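You operate a simulated robot arm through the tools that you are given. There is no shell and no other tool.

The job below is to be done with a simulated robot arm. You get a single attempt, and the scene is never put back.

TASK
Build the stack on the post: orange bump stop, black bearing, thrust washer.
Fine: in that order from the foot up, each pushed down home.

The check looks at the end state, three seconds after you hand in, the way a careful person would. Anything else that was tipped, shoved, dropped, spilled or broken makes it a failure.

THE ROBOT
A 7-joint arm with a two-finger parallel gripper, fixed in place. Base frame: the origin is at the foot of the arm, x ahead of it, y to its left, z up; the work surface is at about z = 0. Readings come in mm, rad, newtons and seconds.
With the tool pointing down near the work surface it reaches from about 220 to 580 mm from the base axis. Its first joint turns from -1.152 to 1.152 rad. Payload 2.5 kg.
The TCP is the grasp point between the finger pads, 23 mm short of the fingertips. In the tool frame z runs along the fingers and y along their closing line. Largest opening 94 mm; finger width 38, thickness 10; the body of the gripper, 54 by 96 mm, starts 39 mm behind the TCP.
Orientation is told as [roll, pitch, yaw] about the base's x, y, z axes, in that order, counted from this pose: with the fingers straight down and closing along the base's y, the tool's x points along the base's -x, its y along +y and its z along -z.

THE INTERFACE
- The arm moves only by the tool nudge_tool. Its arguments are lists of equal length, an entry for each row: "angular": the turn, a rotation vector about the tool's x, y, z in degrees, a list of three; "translation": the shift along the tool's x, y, z in mm, a list of three; "gripper": the finger opening in mm, from 0 to 94. In form: {"angular": [[wx, wy, wz], ...], "translation": [[x, y, z], ...], "gripper": [gripper, ...]}. A call has 1 to 20 rows; each row is the pose to reach, as a shift and turn from the pose commanded when the call began, along the tool's axes at that moment. Rows are played at 5 a second. More than 50 mm and 0.15 rad between two rows, or a gripper value outside its range, and nothing of the call is played. A pose out of reach is approached as far as the arm can. The call stops where the force on the tool passes 40 N (or 10 N more than at its start, if that is more) or the arm is blocked; 0.2 s more then pass. Each finger travels about 108 mm/s and halts on what it meets, pressing with about 34 N; the grip force reading is that of the motor and also rises with nothing between the fingers. The clock runs only during rows and for 0.2 s after the last one: add rows that repeat a pose to give the fingers time. The reply holds the time, the measured pose of the TCP, the force on the tool along the base axes, the opening and the grip force, in the units named above and with some noise, with the torque about the TCP (base axes, N m) and any sound that the robot's microphone picked up.
- Cameras (640 x 400 px; columns grow to the right, rows downward): "scene" is fixed at [101.2, -393.8, 568.4]; the picture's right is [0.93, -0.36, 0.00], its down [-0.13, -0.33, -0.93] and it looks along [0.34, 0.87, -0.36] (base axes); focal length 246 px, centre (320, 200). "wrist" rides on the gripper at [86, 16, -74] in the tool frame; the picture's right is [-0.18, 0.98, 0.00], its down [-0.58, -0.11, -0.81] and it looks along [-0.79, -0.15, 0.59] (tool axes); focal length 243 px, centre (320, 200). There is no depth. A picture from a camera that has moved, and an enlarged one, comes with that camera's place and axes in the base frame and with its lens.
- grab_frame(camera): a new picture of that camera. It takes no simulated time.
- close_up(camera, box): a new picture of the part [left, top, right, bottom] of that camera's present view, enlarged. It takes no simulated time.
- sign_off(): hands the job in; it is judged then, once.

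Places have to be worked out from the pictures, the camera data and where the tool is seen. Open the gripper and draw the arm clear of the work before you hand the job in, unless the task says otherwise.

The tools are called after ">>>" by a JSON object that holds its "op" and its "data". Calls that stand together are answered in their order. nudge_tool: Moves the arm, as the interface text tells. Its arguments: {"type":"object","properties":{"angular":{"type":"array"},"translation":{"type":"array"},"gripper":{"type":"array"}},"required":["angular","translation","gripper"]} The other tools are called the same way: grab_frame (camera) takes a picture; close_up (camera, box) takes an enlarged picture of a part of a camera's view; sign_off () hands the job in.

At the start:

```text
t: 0.0
eef_pos: [370.6, 156.1, 456.6]
tool_rot: [0.0, -0.001, 0.0]
contact_force: [0.4, -0.7, -0.2]
ft_torque: [-0.04, -0.02, 0.0]
opening: 93.9
grip_force: 0.0
```

scene: 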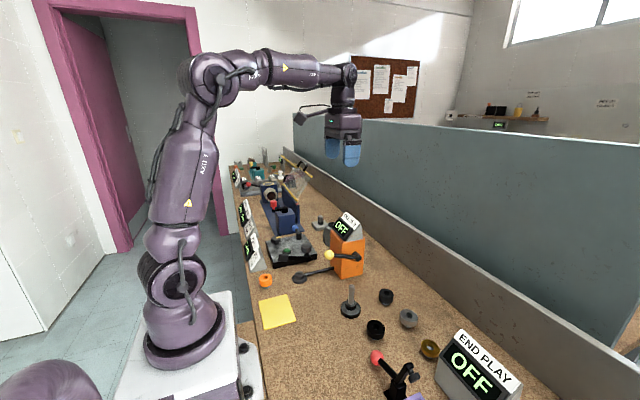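
wrist: 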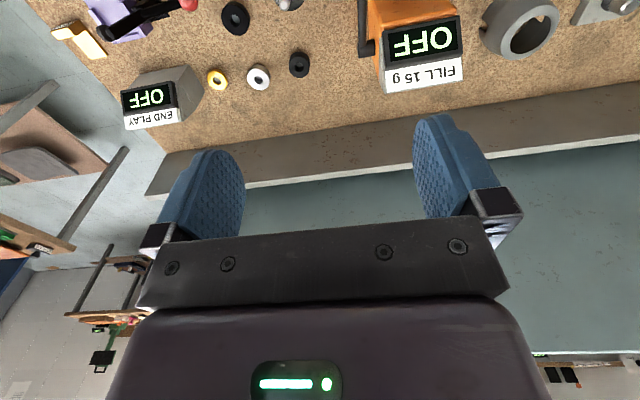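

The scene shows a post near (350,300) px with several rings around it. I take close-ups to identify the parts.

>>> {"op": "close_up", "data": {"camera": "scene", "box": [320, 260, 480, 400]}}

>>> {"op": "close_up", "data": {"camera": "scene", "box": [230, 220, 380, 340]}}

>>> {"op": "close_up", "data": {"camera": "wrist", "box": [180, 0, 400, 130]}}

```text
2.86 times, centred on (400, 330) of scene
camera zoom: at [101.2, -393.8, 568.4], right [0.93, -0.36, 0.0], down [-0.13, -0.33, -0.93], along [0.34, 0.87, -0.36], focal length 704 px, centre (91, -171)
```

zoom: 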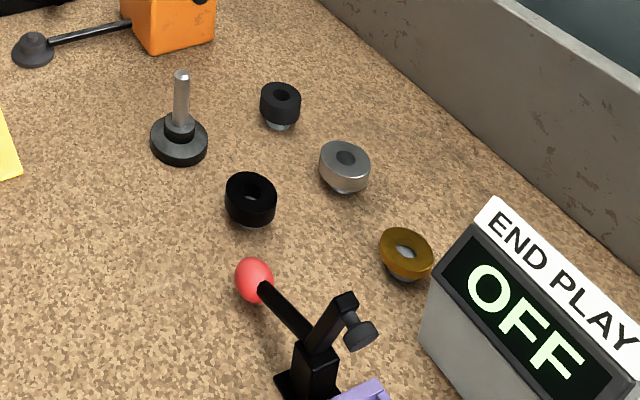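

```text
3.33 times, centred on (305, 280) of scene
camera zoom: at [101.2, -393.8, 568.4], right [0.93, -0.36, 0.0], down [-0.13, -0.33, -0.93], along [0.34, 0.87, -0.36], focal length 821 px, centre (370, -67)
```

zoom: 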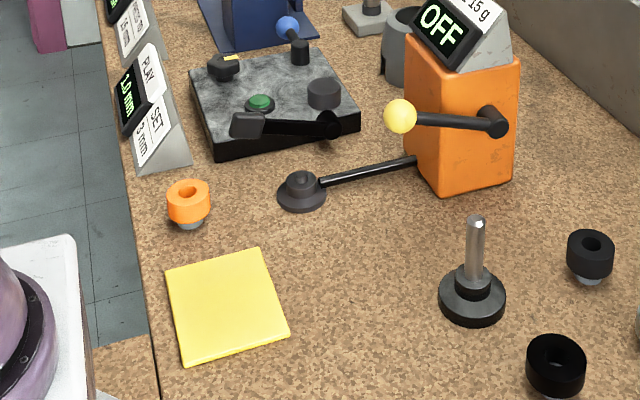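

```text
2.91 times, centred on (290, 65) of wrist
camera zoom: at [285.2, 173.1, 530.7], right [0.18, 0.98, 0.0], down [0.58, -0.11, 0.81], along [0.79, -0.15, -0.59], focal length 706 px, centre (407, 593)
```

zoom: 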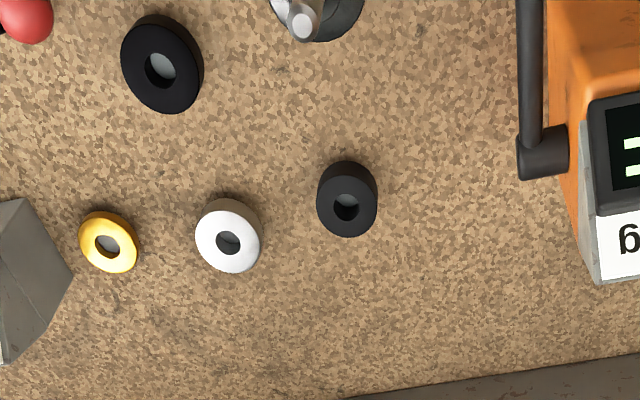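

I need to tell the two black parts apart, and find which one is the thrust washer. I'm enlarging further on each ring and on the signs.

>>> {"op": "close_up", "data": {"camera": "scene", "box": [335, 275, 399, 315]}}

>>> {"op": "close_up", "data": {"camera": "scene", "box": [355, 310, 403, 340]}}

>>> {"op": "close_up", "data": {"camera": "scene", "box": [392, 300, 456, 370]}}

>>> {"op": "close_up", "data": {"camera": "scene", "box": [225, 150, 325, 220]}}

>>> {"op": "close_up", "data": {"camera": "scene", "box": [230, 190, 330, 280]}}

>>> {"op": "close_up", "data": {"camera": "wrist", "box": [40, 0, 200, 130]}}

```text
10.00 times, centred on (367, 295) of scene
camera zoom: at [101.2, -393.8, 568.4], right [0.93, -0.36, 0.0], down [-0.13, -0.33, -0.93], along [0.34, 0.87, -0.36], focal length 2464 px, centre (-150, -750)
```

zoom: 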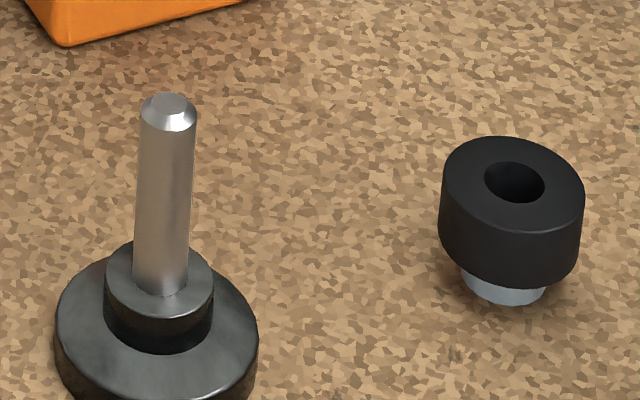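

```text
13.33 times, centred on (379, 325) of scene
camera zoom: at [101.2, -393.8, 568.4], right [0.93, -0.36, 0.0], down [-0.13, -0.33, -0.93], along [0.34, 0.87, -0.36], focal length 3286 px, centre (-467, -1467)
```

zoom: 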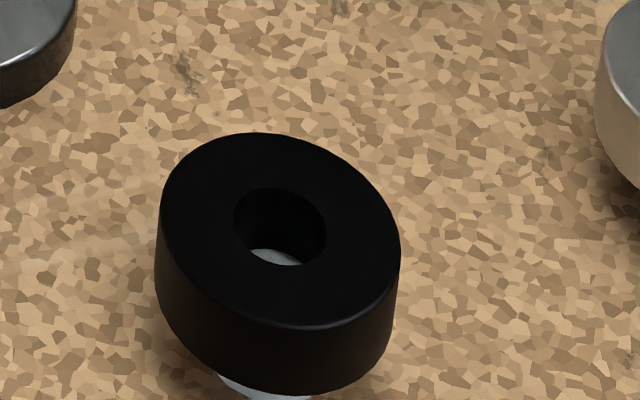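

```text
5.71 times, centred on (424, 335) of scene
camera zoom: at [101.2, -393.8, 568.4], right [0.93, -0.36, 0.0], down [-0.13, -0.33, -0.93], along [0.34, 0.87, -0.36], focal length 1408 px, centre (-274, -571)
```

zoom: 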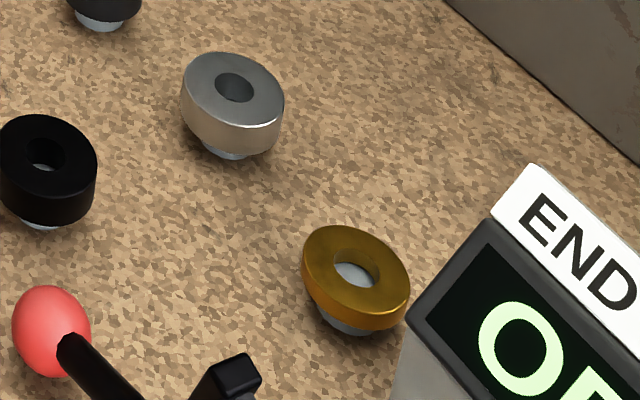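

```text
5.71 times, centred on (275, 185) of scene
camera zoom: at [101.2, -393.8, 568.4], right [0.93, -0.36, 0.0], down [-0.13, -0.33, -0.93], along [0.34, 0.87, -0.36], focal length 1408 px, centre (577, 286)
```

zoom: 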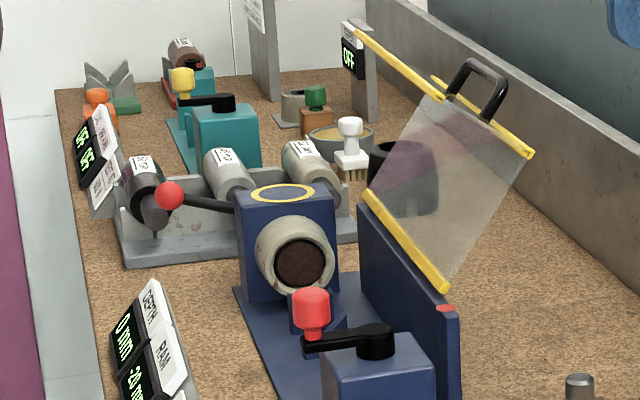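

```text
4.44 times, centred on (280, 235) of scene
camera zoom: at [101.2, -393.8, 568.4], right [0.93, -0.36, 0.0], down [-0.13, -0.33, -0.93], along [0.34, 0.87, -0.36], focal length 1095 px, centre (498, 44)
```

zoom: 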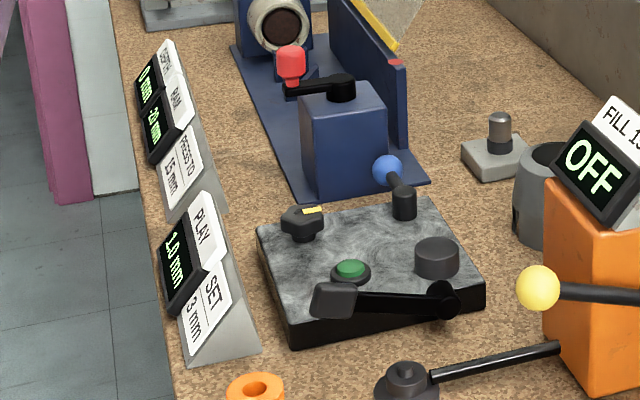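

```text
3.08 times, centred on (120, 65) of wrist
camera zoom: at [285.2, 173.1, 530.7], right [0.18, 0.98, 0.0], down [0.58, -0.11, 0.81], along [0.79, -0.15, -0.59], focal length 746 px, centre (935, 615)
```

zoom: 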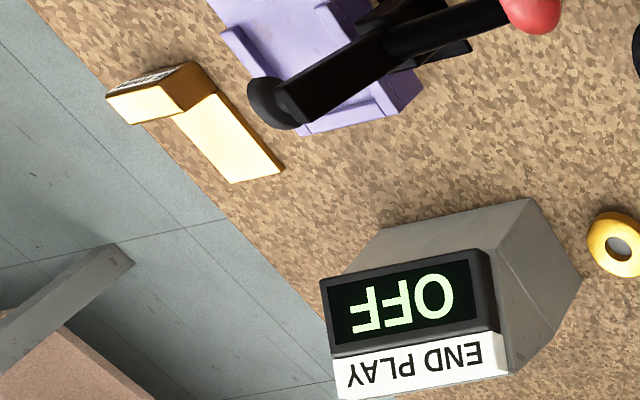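

The scene camera gives me estimates of where things stand: post (388, 97), large black ring (402, -11), dark-grey ring (500, 82), silver (509, -9), gold (497, -98) and orange (173, 292). I move the wrist camera over the bench, still well above everything, for a closer look.

>>> {"op": "nudge_tool", "data": {"angular": [[0, 0, 0], [0, 0, 0], [0, 0, 0], [0, 0, 0], [0, 0, 0], [0, 0, 0]], "translation": [[-5, -20, 30], [-10, -40, 60], [-15, -60, 90], [-20, -80, 120], [-25, -100, 150], [-30, -116, 176]], "gripper": [94, 94, 94, 94, 94, 94]}}

>>> {"op": "grab_frame", "data": {"camera": "wrist"}}

>>> {"op": "grab_frame", "data": {"camera": "scene"}}

```text
t: 1.4
eef_pos: [401.7, 41.2, 279.4]
tool_rot: [-0.001, 0.001, 0.001]
contact_force: [0.4, -0.8, -0.9]
ft_torque: [0.02, 0.02, -0.02]
opening: 93.8
grip_force: 0.1
```

```text
taken
camera wrist: at [314.9, 57.7, 354.4], right [0.18, 0.98, 0.0], down [0.58, -0.11, 0.81], along [0.79, -0.15, -0.59], focal length 243 px, centre (320, 200)
```

wrist: 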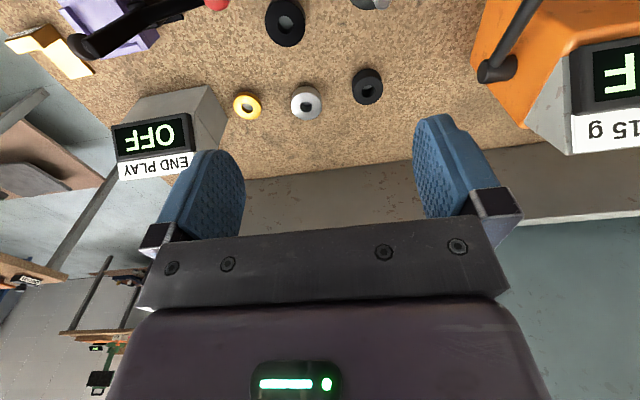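

```text
taken
```

scene: 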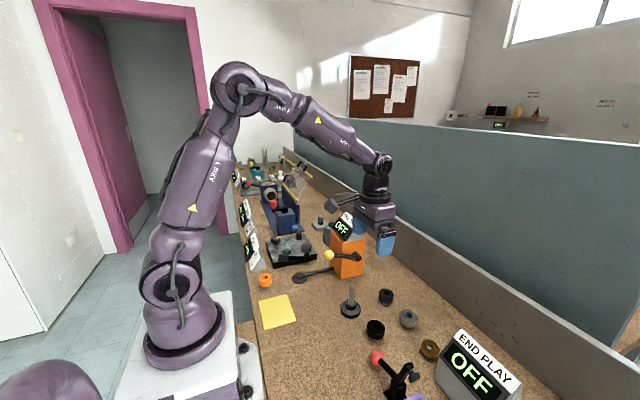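

I have the rings in the wrist view now. I enlarge them to compare the two black ones.

>>> {"op": "close_up", "data": {"camera": "wrist", "box": [340, 62, 396, 110]}}

>>> {"op": "close_up", "data": {"camera": "wrist", "box": [256, 0, 320, 50]}}

>>> {"op": "close_up", "data": {"camera": "wrist", "box": [225, 80, 335, 130]}}

>>> {"op": "close_up", "data": {"camera": "scene", "box": [245, 265, 305, 335]}}

```text
8.33 times, centred on (368, 86) of wrist
camera zoom: at [314.9, 57.7, 354.4], right [0.18, 0.98, 0.0], down [0.58, -0.11, 0.81], along [0.79, -0.15, -0.59], focal length 2022 px, centre (-80, 1150)
```

zoom: 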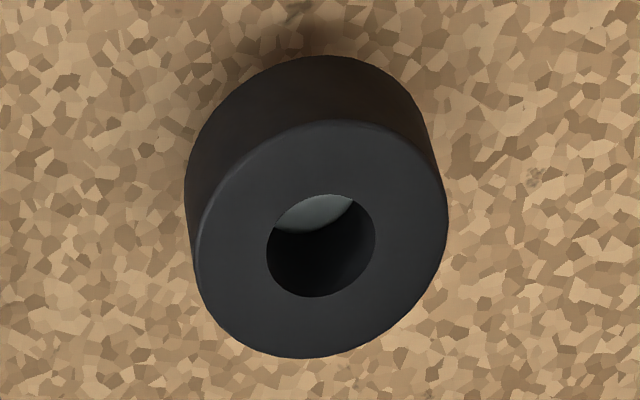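

```text
8.00 times, centred on (288, 25) of wrist
camera zoom: at [314.9, 57.7, 354.4], right [0.18, 0.98, 0.0], down [0.58, -0.11, 0.81], along [0.79, -0.15, -0.59], focal length 1941 px, centre (576, 1600)
```

zoom: 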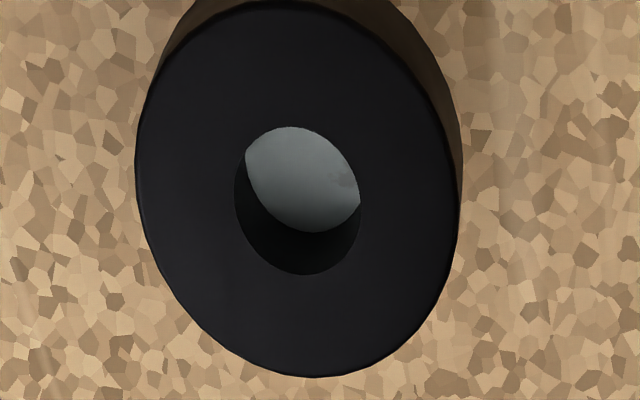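

```text
5.82 times, centred on (280, 105) of wrist
camera zoom: at [314.9, 57.7, 354.4], right [0.18, 0.98, 0.0], down [0.58, -0.11, 0.81], along [0.79, -0.15, -0.59], focal length 1412 px, centre (553, 753)
```

zoom: 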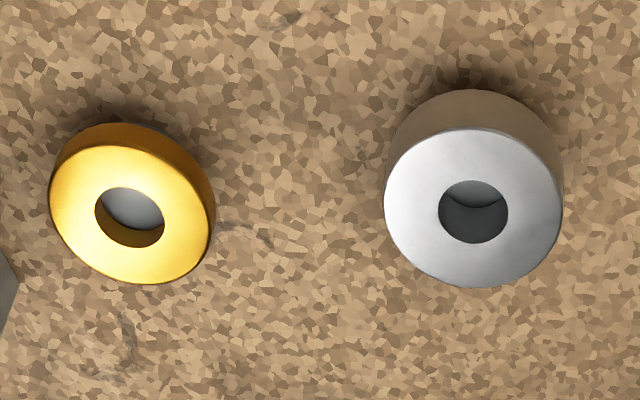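

```text
5.71 times, centred on (275, 300) of scene
camera zoom: at [101.2, -393.8, 568.4], right [0.93, -0.36, 0.0], down [-0.13, -0.33, -0.93], along [0.34, 0.87, -0.36], focal length 1408 px, centre (577, -371)
```

zoom: 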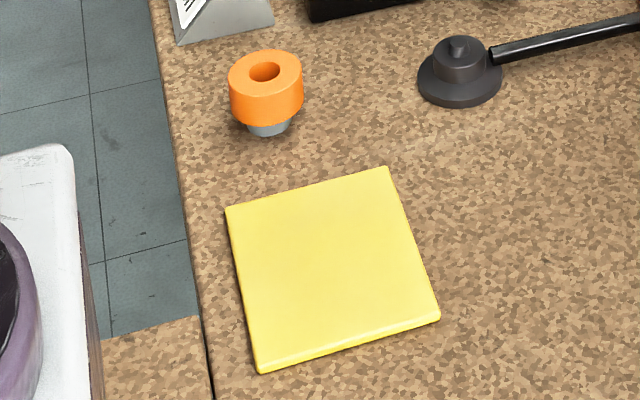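

The orange and dark-grey rings match at about 42 mm diameter and 21 mm tall. The large black and silver rings match at about 46 mm. So I take the parts as orange bump stop, large jet-black ring as the black bearing, and thin gold ring as the thrust washer; dark-grey and silver are decoys. I go high over to the orange one to measure it.

>>> {"op": "nudge_tool", "data": {"angular": [[0, 0, 0], [0, 0, 0], [0, 0, 0], [0, 0, 0], [0, 0, 0], [0, 0, 0], [0, 0, 0], [0, 0, 0], [0, 0, 0], [0, 0, 0], [0, 0, 0], [0, 0, 0], [0, 0, 0]], "translation": [[25, 28, 0], [50, 56, 0], [75, 83, 0], [100, 110, 0], [125, 138, 0], [150, 165, 0], [175, 192, 0], [200, 220, 0], [220, 241, 0], [228, 251, 20], [228, 251, 60], [228, 251, 100], [228, 251, 130]], "gripper": [94, 94, 94, 94, 94, 94, 94, 94, 94, 94, 94, 94, 94]}}

>>> {"op": "grab_frame", "data": {"camera": "wrist"}}

>>> {"op": "grab_frame", "data": {"camera": "scene"}}

```text
t: 4.2
eef_pos: [173.1, 293.2, 150.8]
tool_rot: [-0.001, 0.0, 0.001]
contact_force: [0.0, 0.4, -0.5]
ft_torque: [-0.02, 0.0, -0.01]
opening: 93.9
grip_force: 0.1
```

```text
taken
camera wrist: at [88.3, 308.6, 225.1], right [0.18, 0.98, 0.0], down [0.58, -0.11, 0.81], along [0.79, -0.15, -0.59], focal length 243 px, centre (320, 200)
```

wrist: 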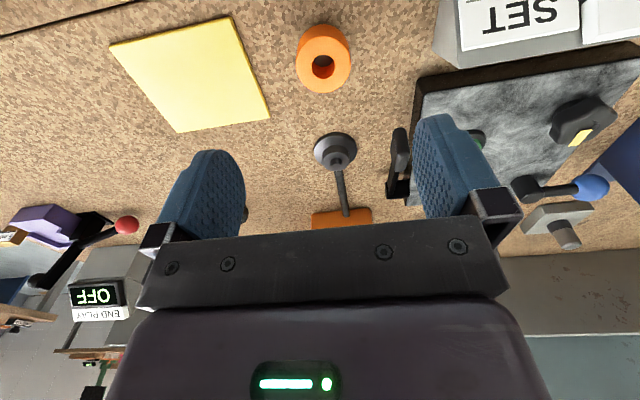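

```text
taken
```

scene: 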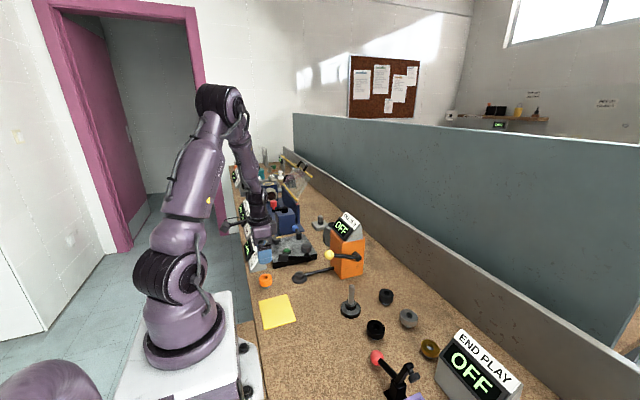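

The arm hovers about 115 mm above the orange ring. I enlarge it to fix its exact position.

>>> {"op": "close_up", "data": {"camera": "wrist", "box": [275, 15, 371, 75]}}

>>> {"op": "close_up", "data": {"camera": "wrist", "box": [275, 40, 371, 100]}}

>>> {"op": "close_up", "data": {"camera": "scene", "box": [240, 260, 288, 290]}}

```text
6.67 times, centred on (323, 45) of wrist
camera zoom: at [88.3, 308.6, 225.1], right [0.18, 0.98, 0.0], down [0.58, -0.11, 0.81], along [0.79, -0.15, -0.59], focal length 1618 px, centre (300, 1233)
```

zoom: 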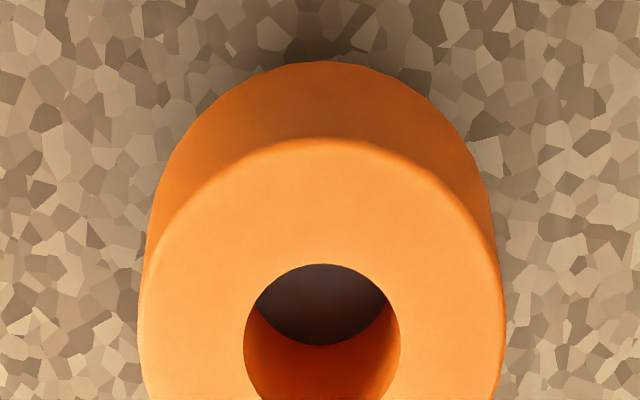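

```text
6.67 times, centred on (323, 70) of wrist
camera zoom: at [88.3, 308.6, 225.1], right [0.18, 0.98, 0.0], down [0.58, -0.11, 0.81], along [0.79, -0.15, -0.59], focal length 1618 px, centre (300, 1067)
```

zoom: 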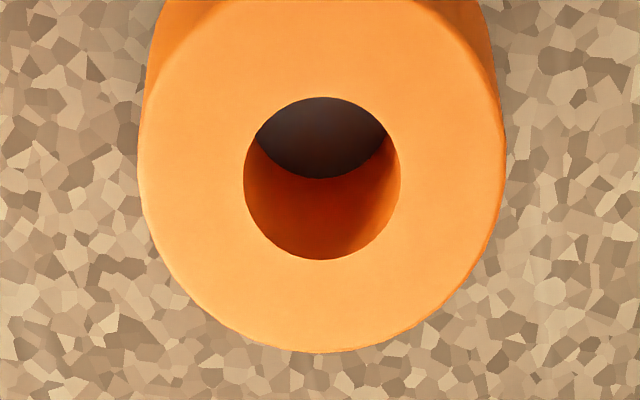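

```text
13.33 times, centred on (264, 275) of scene
camera zoom: at [101.2, -393.8, 568.4], right [0.93, -0.36, 0.0], down [-0.13, -0.33, -0.93], along [0.34, 0.87, -0.36], focal length 3286 px, centre (1067, -800)
```

zoom: 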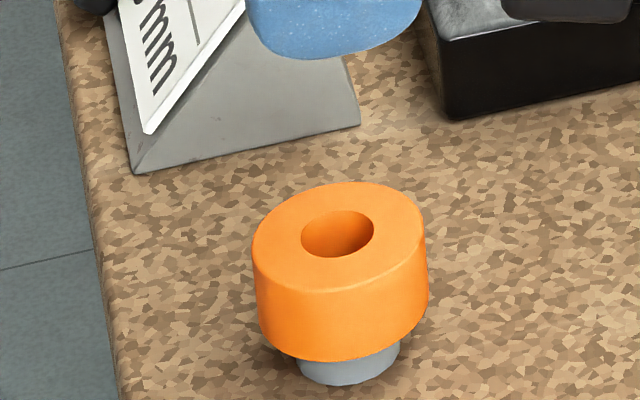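

The bore centre works out about 3.4 mm in +x and 2.2 mm in +y from under the TCP. The ring top is at z of roughly 32, and the ring rests on a stub about 12 mm high. I shift, narrow the fingers to 70 and come down to z≈75 to recheck.

>>> {"op": "nudge_tool", "data": {"angular": [[0, 0, 0], [0, 0, 0], [0, 0, 0], [0, 0, 0]], "translation": [[-3.4, 2.2, 0], [-3.4, 2.2, 35], [-3.4, 2.2, 65], [-3.4, 2.2, 75]], "gripper": [80, 70, 70, 70]}}

>>> {"op": "grab_frame", "data": {"camera": "wrist"}}

>>> {"op": "close_up", "data": {"camera": "scene", "box": [225, 240, 305, 290]}}

```text
t: 5.2
eef_pos: [176.7, 295.0, 74.4]
tool_rot: [0.0, 0.0, -0.001]
contact_force: [-0.1, 0.6, -0.2]
ft_torque: [0.01, 0.0, 0.03]
opening: 70.1
grip_force: 0.1
```

```text
taken
camera wrist: at [90.3, 310.9, 149.7], right [0.18, 0.98, 0.0], down [0.58, -0.11, 0.81], along [0.79, -0.15, -0.59], focal length 243 px, centre (320, 200)
```

wrist: 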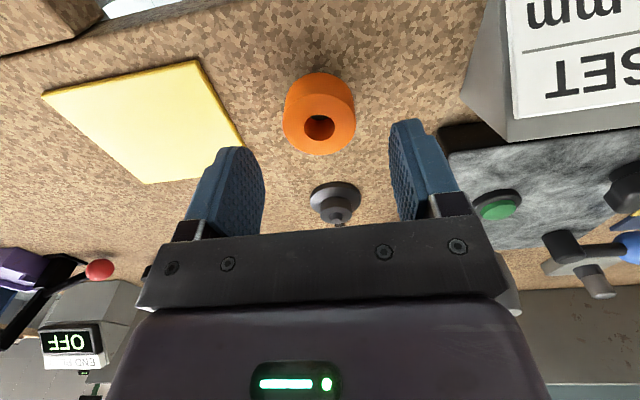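

```text
8.00 times, centred on (265, 265) of scene
camera zoom: at [101.2, -393.8, 568.4], right [0.93, -0.36, 0.0], down [-0.13, -0.33, -0.93], along [0.34, 0.87, -0.36], focal length 1971 px, centre (760, -320)
```

zoom: 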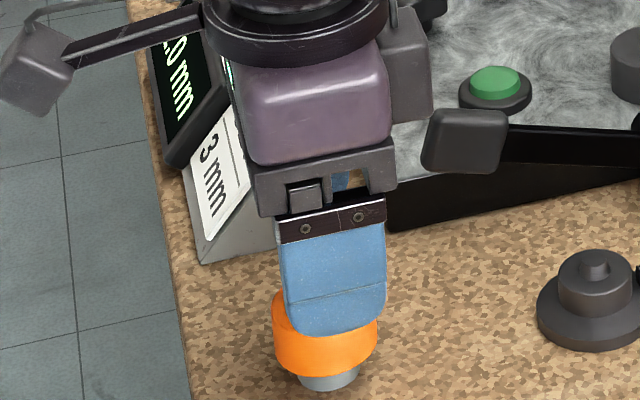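

>>> {"op": "close_up", "data": {"camera": "wrist", "box": [256, 70, 384, 150]}}

```text
5.00 times, centred on (320, 110) of wrist
camera zoom: at [90.3, 310.9, 149.7], right [0.18, 0.98, 0.0], down [0.58, -0.11, 0.81], along [0.79, -0.15, -0.59], focal length 1213 px, centre (320, 650)
```

zoom: 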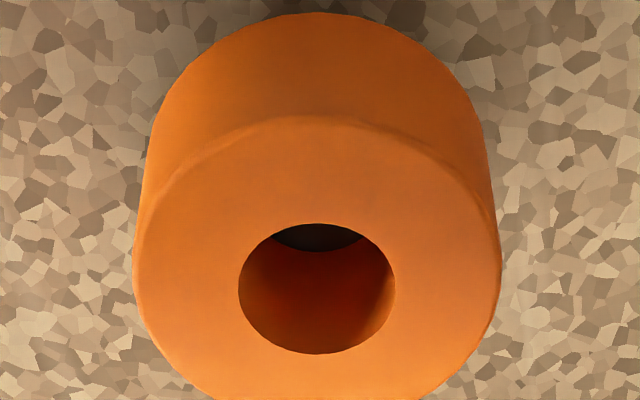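

The ring is centred under the TCP within half a millimetre and its top is at z≈33. I descend to z≈42 and close on it.

>>> {"op": "nudge_tool", "data": {"angular": [[0, 0, 0], [0, 0, 0], [0, 0, 0], [0, 0, 0], [0, 0, 0], [0, 0, 0]], "translation": [[0, 0, 18], [0, 0, 32.4], [0, 0, 32.4], [0, 0, 32.4], [0, 0, 32.4], [0, 0, 32.4]], "gripper": [70, 70, 52, 36, 36, 36]}}

>>> {"op": "grab_frame", "data": {"camera": "wrist"}}

```text
t: 6.6
eef_pos: [176.0, 294.3, 43.5]
tool_rot: [0.0, 0.0, 0.0]
contact_force: [-0.4, -0.3, -0.4]
ft_torque: [0.01, 0.0, -0.01]
opening: 40.4
grip_force: 33.8
```

```text
taken
camera wrist: at [90.1, 310.5, 117.9], right [0.18, 0.98, 0.0], down [0.58, -0.11, 0.81], along [0.79, -0.15, -0.59], focal length 243 px, centre (320, 200)
```

wrist: 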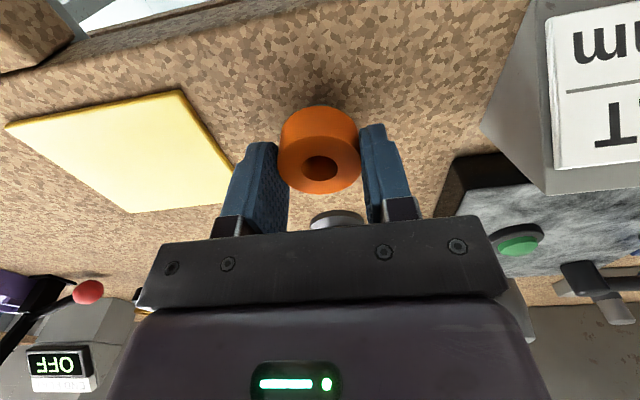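

I have the orange ring with an opening of 40.4 mm and 34 N on the grip. I lift it straight up and look at how it sits in the fingers.

>>> {"op": "nudge_tool", "data": {"angular": [[0, 0, 0], [0, 0, 0], [0, 0, 0], [0, 0, 0], [0, 0, 0]], "translation": [[0, 0, -10], [0, 0, -40], [0, 0, -80], [0, 0, -120], [0, 0, -157]], "gripper": [36, 36, 36, 36, 36]}}

>>> {"op": "close_up", "data": {"camera": "wrist", "box": [256, 120, 384, 200]}}

>>> {"op": "grab_frame", "data": {"camera": "scene"}}

```text
t: 7.8
eef_pos: [175.6, 295.0, 200.4]
tool_rot: [0.0, 0.0, 0.0]
contact_force: [0.2, -0.4, 0.1]
ft_torque: [-0.03, -0.01, 0.02]
opening: 40.5
grip_force: 33.4
```

```text
5.00 times, centred on (320, 160) of wrist
camera zoom: at [90.1, 310.5, 275.3], right [0.18, 0.98, 0.0], down [0.58, -0.11, 0.81], along [0.79, -0.15, -0.59], focal length 1213 px, centre (320, 400)
```

zoom: 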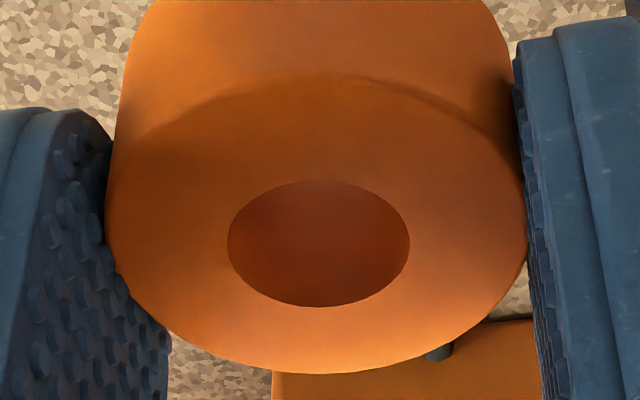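

```text
taken
```

scene: 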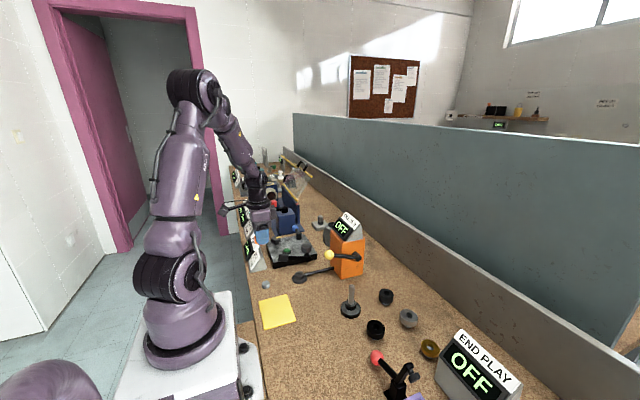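

The orange ring is level and centred in the fingers within about 1 mm. I carry it at z≈200 over toward the post at about (388, 97).

>>> {"op": "nudge_tool", "data": {"angular": [[0, 0, 0], [0, 0, 0], [0, 0, 0], [0, 0, 0], [0, 0, 0], [0, 0, 0], [0, 0, 0], [0, 0, 0], [0, 0, 0]], "translation": [[-15, -14, 0], [-42, -39, 0], [-71, -66, 0], [-100, -93, 0], [-129, -120, 0], [-158, -147, 0], [-185, -172, 0], [-205, -191, 0], [-212, -198, 0]], "gripper": [36, 36, 36, 36, 36, 36, 36, 36, 36]}}

>>> {"op": "grab_frame", "data": {"camera": "wrist"}}

>>> {"op": "close_up", "data": {"camera": "scene", "box": [300, 210, 428, 330]}}

```text
t: 9.8
eef_pos: [388.3, 96.5, 200.1]
tool_rot: [0.0, -0.001, 0.002]
contact_force: [1.4, -0.3, -0.7]
ft_torque: [0.0, -0.03, -0.01]
opening: 40.4
grip_force: 33.8
```

```text
taken
camera wrist: at [303.2, 111.8, 275.1], right [0.18, 0.98, 0.0], down [0.58, -0.11, 0.81], along [0.79, -0.15, -0.59], focal length 243 px, centre (320, 200)
```

wrist: 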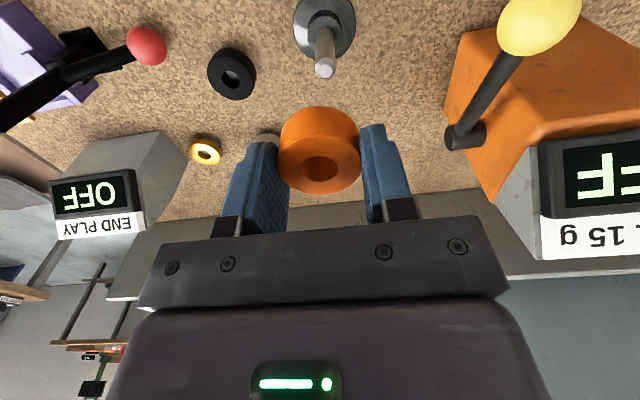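

```text
3.33 times, centred on (364, 270) of scene
camera zoom: at [101.2, -393.8, 568.4], right [0.93, -0.36, 0.0], down [-0.13, -0.33, -0.93], along [0.34, 0.87, -0.36], focal length 821 px, centre (173, -33)
```

zoom: 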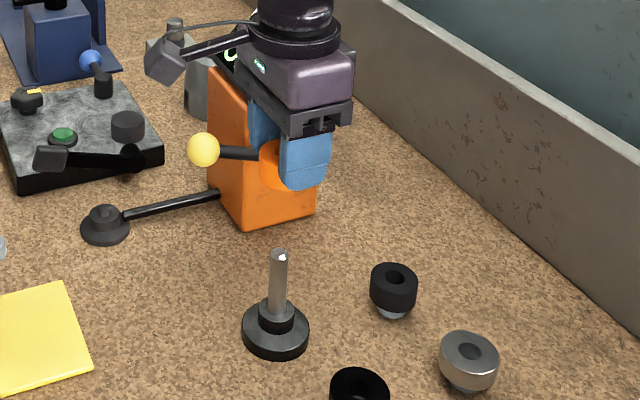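

The post is visible just ahead of the ring in the wrist view. I enlarge it in both views to locate the post axis and its top.

>>> {"op": "close_up", "data": {"camera": "wrist", "box": [276, 0, 372, 80]}}

>>> {"op": "close_up", "data": {"camera": "wrist", "box": [300, 20, 348, 90]}}

>>> {"op": "close_up", "data": {"camera": "scene", "box": [320, 240, 384, 320]}}

```text
5.00 times, centred on (324, 40) of wrist
camera zoom: at [303.2, 111.8, 275.1], right [0.18, 0.98, 0.0], down [0.58, -0.11, 0.81], along [0.79, -0.15, -0.59], focal length 1213 px, centre (300, 1000)
```

zoom: 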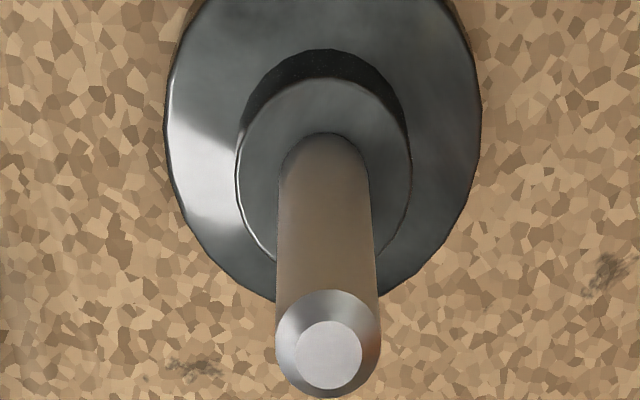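

```text
5.71 times, centred on (324, 55) of wrist
camera zoom: at [303.2, 111.8, 275.1], right [0.18, 0.98, 0.0], down [0.58, -0.11, 0.81], along [0.79, -0.15, -0.59], focal length 1386 px, centre (297, 1029)
```

zoom: 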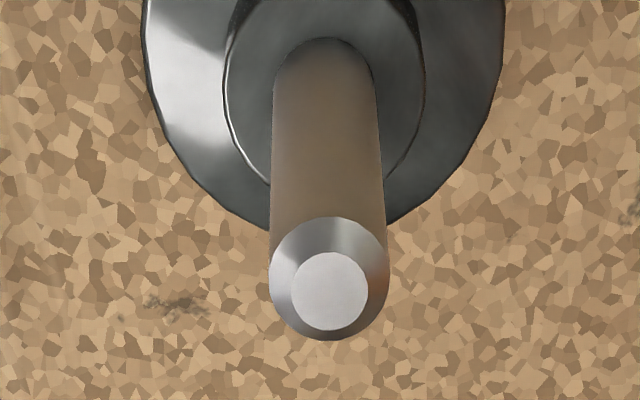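

```text
5.00 times, centred on (352, 280) of scene
camera zoom: at [101.2, -393.8, 568.4], right [0.93, -0.36, 0.0], down [-0.13, -0.33, -0.93], along [0.34, 0.87, -0.36], focal length 1232 px, centre (160, -200)
```

zoom: 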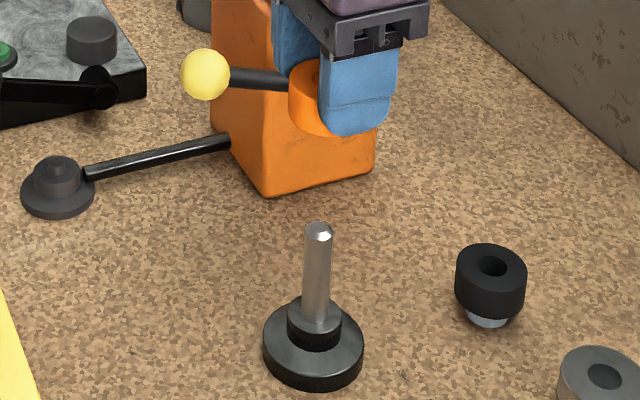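

Wrist view puts the post axis about 1.5 mm further in +x and 4 mm further in +y than the TCP. The shaft is about 15.5 mm against a bore of about 17.8, with a generous chamfer. I correct and lower to z≈140, leaving the ring a couple of centimetres above the post top, then check again.

>>> {"op": "nudge_tool", "data": {"angular": [[0, 0, 0], [0, 0, 0], [0, 0, 0], [0, 0, 0]], "translation": [[-1.5, 4.1, 0], [-1.5, 4.1, 25], [-1.5, 4.1, 50], [-1.5, 4.1, 60]], "gripper": [36, 36, 36, 36]}}

>>> {"op": "close_up", "data": {"camera": "wrist", "box": [256, 40, 384, 120]}}

>>> {"op": "close_up", "data": {"camera": "scene", "box": [320, 250, 384, 290]}}

>>> {"op": "close_up", "data": {"camera": "scene", "box": [304, 240, 400, 320]}}

```text
t: 10.8
eef_pos: [389.6, 99.9, 139.3]
tool_rot: [-0.001, 0.0, 0.001]
contact_force: [0.5, 0.7, 0.2]
ft_torque: [0.03, -0.02, -0.02]
opening: 40.3
grip_force: 33.8
```

```text
5.00 times, centred on (320, 80) of wrist
camera zoom: at [304.1, 116.9, 213.6], right [0.18, 0.98, 0.0], down [0.58, -0.11, 0.81], along [0.79, -0.15, -0.59], focal length 1213 px, centre (320, 800)
```

zoom: 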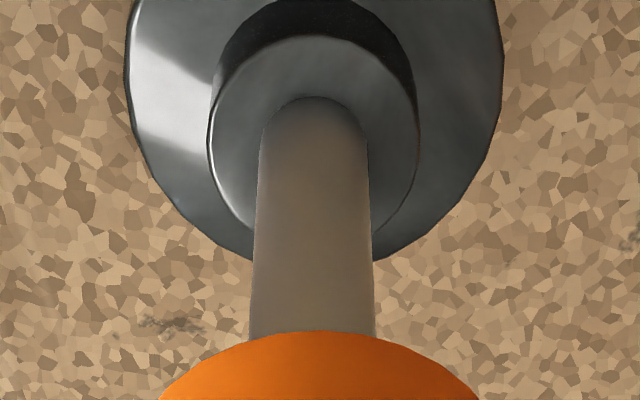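

```text
10.00 times, centred on (352, 270) of scene
camera zoom: at [101.2, -393.8, 568.4], right [0.93, -0.36, 0.0], down [-0.13, -0.33, -0.93], along [0.34, 0.87, -0.36], focal length 2464 px, centre (0, -500)
```

zoom: 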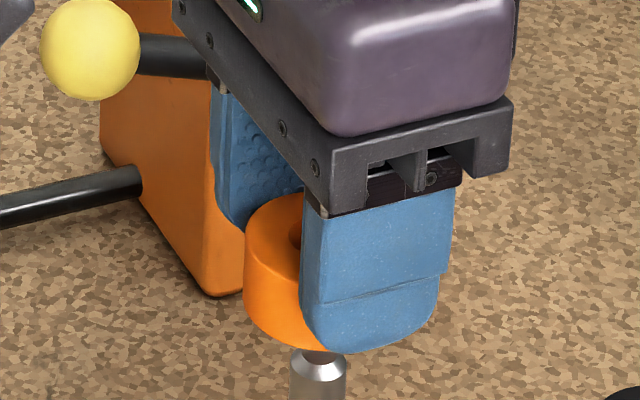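

```text
5.00 times, centred on (352, 280) of scene
camera zoom: at [101.2, -393.8, 568.4], right [0.93, -0.36, 0.0], down [-0.13, -0.33, -0.93], along [0.34, 0.87, -0.36], focal length 1232 px, centre (160, -200)
```

zoom: 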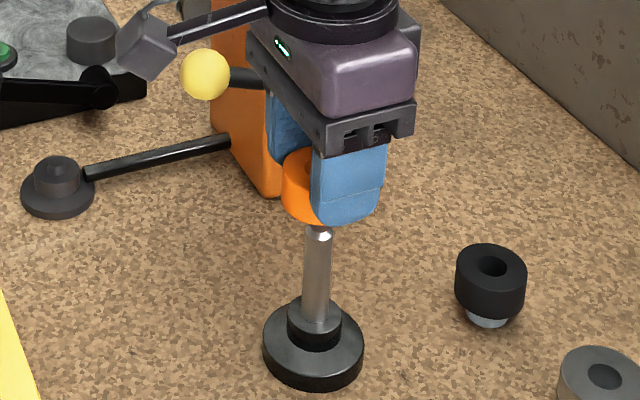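

The wrist view shows the post about 0.8 mm left of the ring axis. The scene view shows the ring about 1 mm short of it to the right. I shift base (+0.8, -1.0) and lower gently so that the ring just passes over the post's tip.

>>> {"op": "nudge_tool", "data": {"angular": [[0, 0, 0], [0, 0, 0], [0, 0, 0], [0, 0, 0], [0, 0, 0], [0, 0, 0]], "translation": [[-0.8, -1.0, 0], [-0.8, -1.0, 10], [-0.8, -1.0, 16], [-0.8, -1.0, 21], [-0.8, -1.0, 26], [-0.8, -1.0, 30]], "gripper": [36, 36, 36, 36, 36, 36]}}

>>> {"op": "grab_frame", "data": {"camera": "wrist"}}

>>> {"op": "close_up", "data": {"camera": "scene", "box": [304, 250, 400, 320]}}

```text
t: 12.2
eef_pos: [391.2, 99.3, 109.9]
tool_rot: [0.0, -0.001, -0.001]
contact_force: [-0.1, -0.3, 0.7]
ft_torque: [0.01, -0.01, 0.01]
opening: 40.5
grip_force: 34.0
```

```text
taken
camera wrist: at [304.8, 115.0, 184.6], right [0.18, 0.98, 0.0], down [0.58, -0.11, 0.81], along [0.79, -0.15, -0.59], focal length 243 px, centre (320, 200)
```

wrist: 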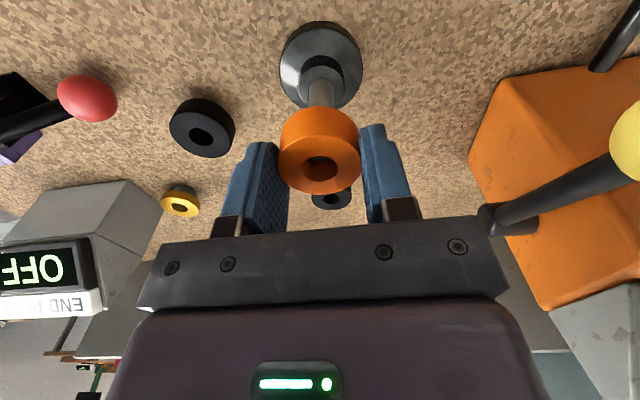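

```text
5.71 times, centred on (352, 285) of scene
camera zoom: at [101.2, -393.8, 568.4], right [0.93, -0.36, 0.0], down [-0.13, -0.33, -0.93], along [0.34, 0.87, -0.36], focal length 1408 px, centre (137, -286)
```

zoom: 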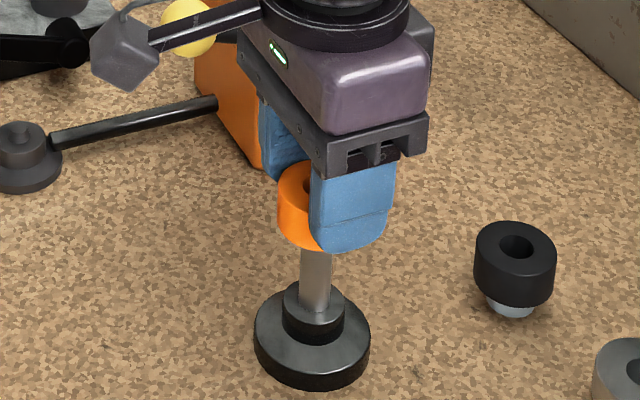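

There was no contact force. I enlarge the bore in the wrist view to see the post tip inside it.

>>> {"op": "close_up", "data": {"camera": "wrist", "box": [272, 120, 368, 200]}}

>>> {"op": "close_up", "data": {"camera": "wrist", "box": [256, 50, 384, 130]}}

>>> {"op": "close_up", "data": {"camera": "scene", "box": [328, 275, 376, 305]}}

```text
5.00 times, centred on (320, 160) of wrist
camera zoom: at [304.8, 115.0, 184.6], right [0.18, 0.98, 0.0], down [0.58, -0.11, 0.81], along [0.79, -0.15, -0.59], focal length 1213 px, centre (320, 400)
```

zoom: 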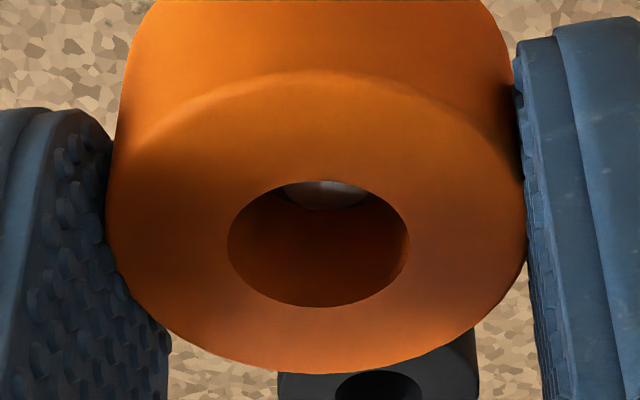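

```text
5.00 times, centred on (320, 90) of wrist
camera zoom: at [304.8, 115.0, 184.6], right [0.18, 0.98, 0.0], down [0.58, -0.11, 0.81], along [0.79, -0.15, -0.59], focal length 1213 px, centre (320, 750)
```

zoom: 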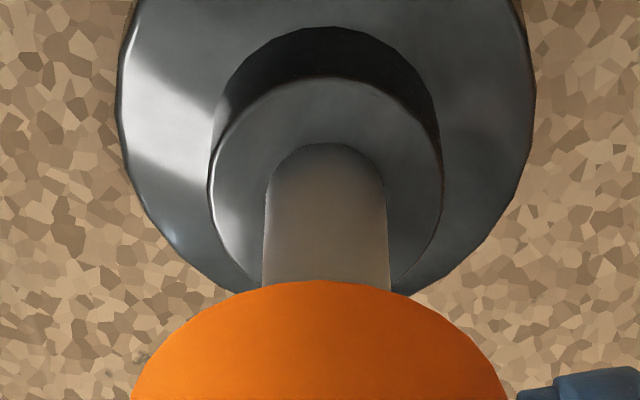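

```text
13.33 times, centred on (352, 290) of scene
camera zoom: at [101.2, -393.8, 568.4], right [0.93, -0.36, 0.0], down [-0.13, -0.33, -0.93], along [0.34, 0.87, -0.36], focal length 3286 px, centre (-107, -1000)
```

zoom: 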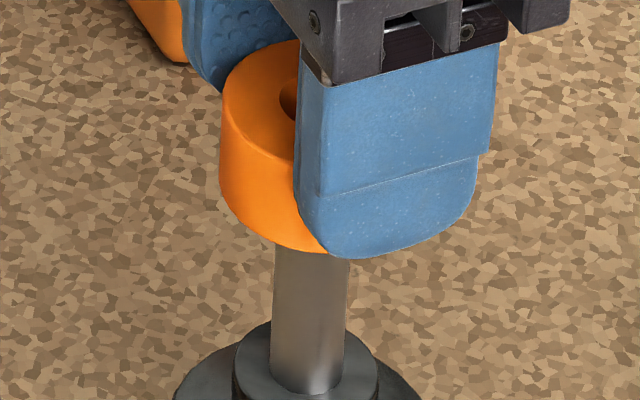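

The ring is over the tip with the post visible in its bore. The post now shows about 1 mm to the right (+y) in the wrist view, and x agrees. I shift (+0.45, +0.95) and lower further in small steps, watching the force.

>>> {"op": "nudge_tool", "data": {"angular": [[0, 0, 0], [0, 0, 0], [0, 0, 0], [0, 0, 0], [0, 0, 0], [0, 0, 0], [0, 0, 0]], "translation": [[-0.45, 0.95, 0], [-0.45, 0.95, 4], [-0.45, 0.95, 8], [-0.45, 0.95, 13], [-0.45, 0.95, 18], [-0.45, 0.95, 22], [-0.45, 0.95, 22]], "gripper": [36, 36, 36, 36, 36, 36, 36]}}

>>> {"op": "close_up", "data": {"camera": "wrist", "box": [256, 90, 384, 200]}}

>>> {"op": "close_up", "data": {"camera": "scene", "box": [328, 275, 376, 315]}}

```text
t: 13.8
eef_pos: [390.7, 99.8, 87.7]
tool_rot: [0.0, 0.0, 0.0]
contact_force: [-1.1, -0.9, -1.1]
ft_torque: [0.01, -0.01, 0.01]
opening: 40.5
grip_force: 34.5
```

```text
3.64 times, centred on (320, 145) of wrist
camera zoom: at [305.0, 116.4, 162.4], right [0.18, 0.98, 0.0], down [0.58, -0.11, 0.81], along [0.79, -0.15, -0.59], focal length 882 px, centre (320, 400)
```

zoom: 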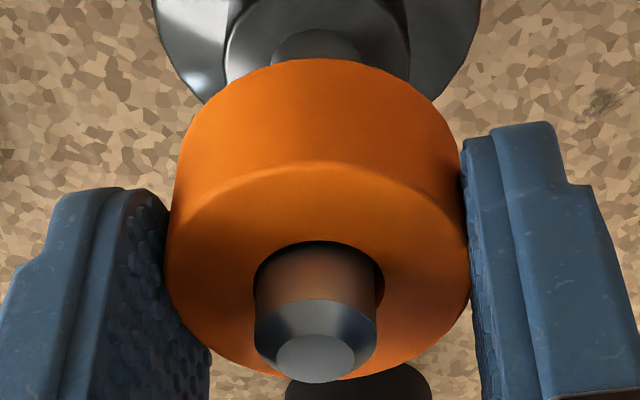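

```text
10.00 times, centred on (352, 295) of scene
camera zoom: at [101.2, -393.8, 568.4], right [0.93, -0.36, 0.0], down [-0.13, -0.33, -0.93], along [0.34, 0.87, -0.36], focal length 2464 px, centre (0, -750)
```

zoom: 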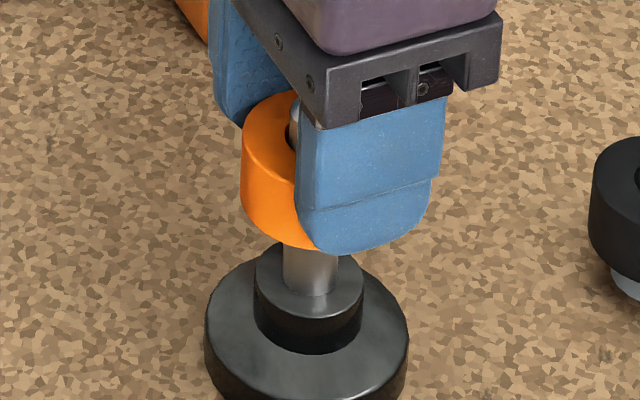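

The ring is threaded on the post with no contact force, and the post top works out at z≈91. I keep lowering toward the collar, in small steps at the end; the seat is expected around TCP z≈59.

>>> {"op": "nudge_tool", "data": {"angular": [[0, 0, 0], [0, 0, 0], [0, 0, 0], [0, 0, 0], [0, 0, 0], [0, 0, 0], [0, 0, 0], [0, 0, 0], [0, 0, 0], [0, 0, 0]], "translation": [[0, 0, 5], [0, 0, 10], [0, 0, 15], [0, 0, 20], [0, 0, 23], [0, 0, 25], [0, 0, 27], [0, 0, 28.5], [0, 0, 30], [0, 0, 31]], "gripper": [36, 36, 36, 36, 36, 36, 36, 36, 36, 36]}}

>>> {"op": "close_up", "data": {"camera": "wrist", "box": [256, 90, 384, 200]}}

>>> {"op": "close_up", "data": {"camera": "scene", "box": [328, 275, 376, 325]}}

```text
t: 15.9
eef_pos: [390.7, 99.9, 60.2]
tool_rot: [-0.001, 0.002, 0.001]
contact_force: [-1.0, -0.5, 4.5]
ft_torque: [0.12, 0.02, 0.03]
opening: 40.5
grip_force: 33.7
stopped in row 10: the force on the tool passed its limit at 43 N (the readings are from after the stop); the commanded pose is now the measured one
```

```text
3.64 times, centred on (320, 145) of wrist
camera zoom: at [305.2, 116.6, 134.3], right [0.18, 0.98, 0.0], down [0.58, -0.11, 0.81], along [0.79, -0.15, -0.59], focal length 882 px, centre (320, 400)
```

zoom: 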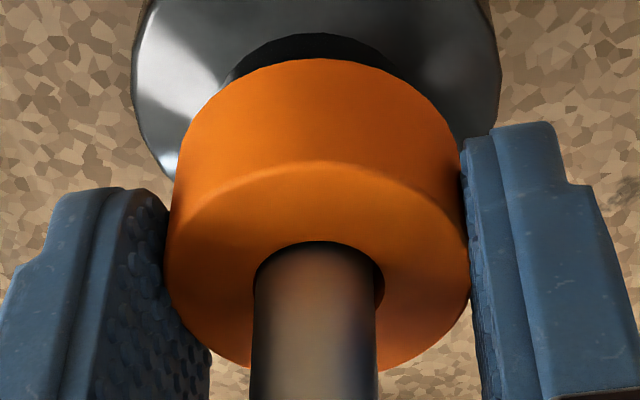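

```text
8.00 times, centred on (352, 300) of scene
camera zoom: at [101.2, -393.8, 568.4], right [0.93, -0.36, 0.0], down [-0.13, -0.33, -0.93], along [0.34, 0.87, -0.36], focal length 1971 px, centre (64, -600)
```

zoom: 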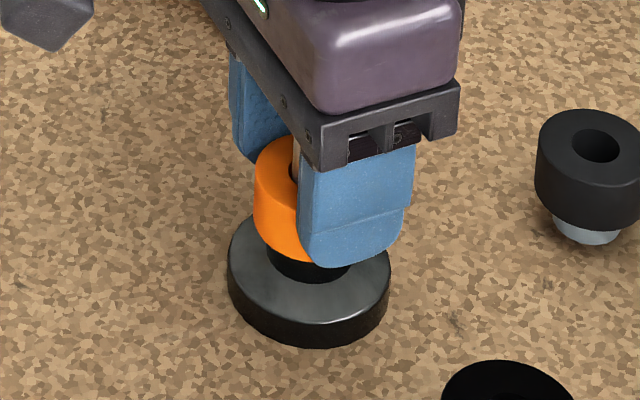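

The force rose to 43 N at z≈60, right at the expected seat, and the ring did not slip in the grip. I open, lift clear and look at how it sits.

>>> {"op": "nudge_tool", "data": {"angular": [[0, 0, 0], [0, 0, 0], [0, 0, 0], [0, 0, 0], [0, 0, 0], [0, 0, 0], [0, 0, 0]], "translation": [[0, 0, 0], [0, 0, 0], [0, 0, -10], [0, 0, -30], [0, 0, -60], [0, 0, -90], [0, 0, -90]], "gripper": [56, 62, 62, 62, 62, 62, 62]}}

>>> {"op": "grab_frame", "data": {"camera": "wrist"}}

>>> {"op": "close_up", "data": {"camera": "scene", "box": [328, 275, 376, 325]}}

```text
t: 17.5
eef_pos: [390.5, 102.5, 151.0]
tool_rot: [-0.002, 0.001, 0.0]
contact_force: [0.4, 0.5, 0.3]
ft_torque: [0.0, -0.01, -0.04]
opening: 61.9
grip_force: 0.1
```

```text
taken
camera wrist: at [305.6, 118.5, 225.6], right [0.18, 0.98, 0.0], down [0.58, -0.11, 0.81], along [0.79, -0.15, -0.59], focal length 243 px, centre (320, 200)
```

wrist: 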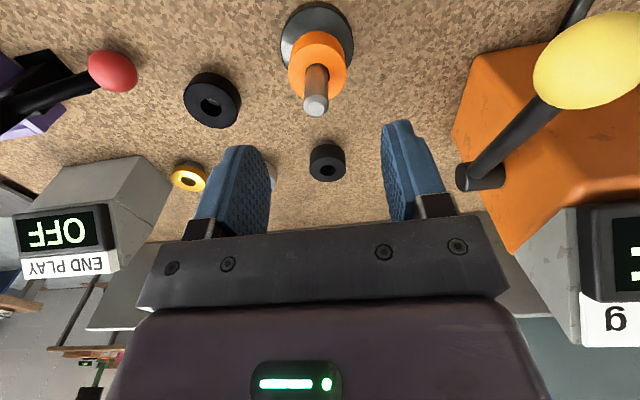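

```text
8.00 times, centred on (352, 300) of scene
camera zoom: at [101.2, -393.8, 568.4], right [0.93, -0.36, 0.0], down [-0.13, -0.33, -0.93], along [0.34, 0.87, -0.36], focal length 1971 px, centre (64, -600)
```

zoom: 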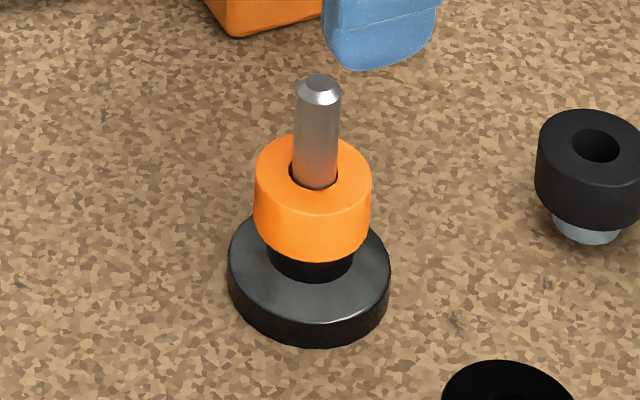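

The orange stop sits on the collar and the post hasn't moved. To be sure it is home, I straddle the shaft with the fingertips and press on the ring's top face.

>>> {"op": "nudge_tool", "data": {"angular": [[0, 0, 0], [0, 0, 0], [0, 0, 0], [0, 0, 0], [0, 0, 0], [0, 0, 0]], "translation": [[0.4, -1.9, 0], [0.4, -1.9, 0], [0.4, -1.9, 10], [0.4, -1.9, 20], [0.4, -1.9, 20], [0.4, -1.9, 20]], "gripper": [44, 26, 26, 26, 26, 26]}}

>>> {"op": "grab_frame", "data": {"camera": "wrist"}}

>>> {"op": "close_up", "data": {"camera": "wrist", "box": [256, 60, 384, 160]}}

```text
t: 18.9
eef_pos: [390.4, 99.1, 128.6]
tool_rot: [0.001, 0.002, 0.001]
contact_force: [0.7, 0.3, -0.5]
ft_torque: [0.02, -0.02, -0.01]
opening: 26.0
grip_force: 0.0
```

```text
taken
camera wrist: at [304.9, 115.8, 203.8], right [0.18, 0.98, 0.0], down [0.58, -0.11, 0.81], along [0.79, -0.15, -0.59], focal length 243 px, centre (320, 200)
```

wrist: 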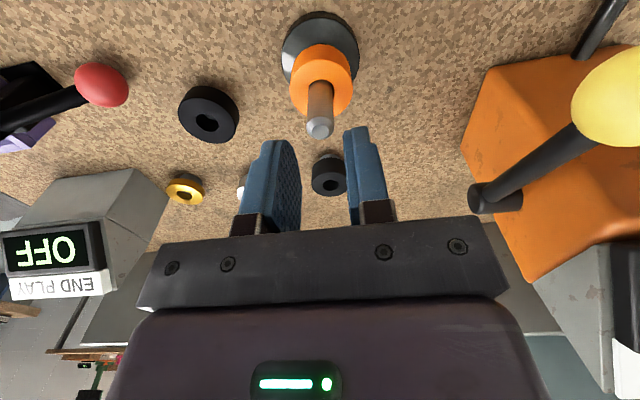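

```text
4.00 times, centred on (320, 110) of wrist
camera zoom: at [304.9, 115.8, 203.8], right [0.18, 0.98, 0.0], down [0.58, -0.11, 0.81], along [0.79, -0.15, -0.59], focal length 970 px, centre (320, 560)
```

zoom: 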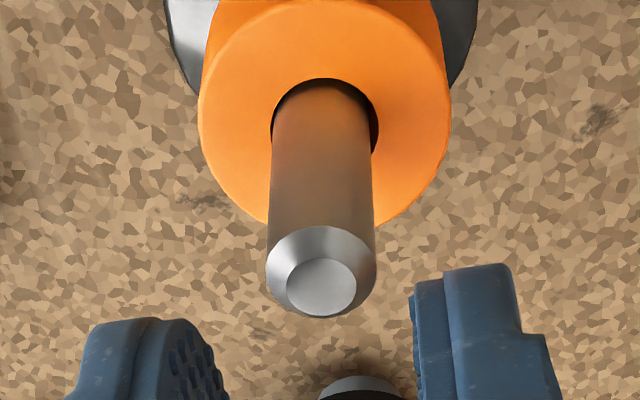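

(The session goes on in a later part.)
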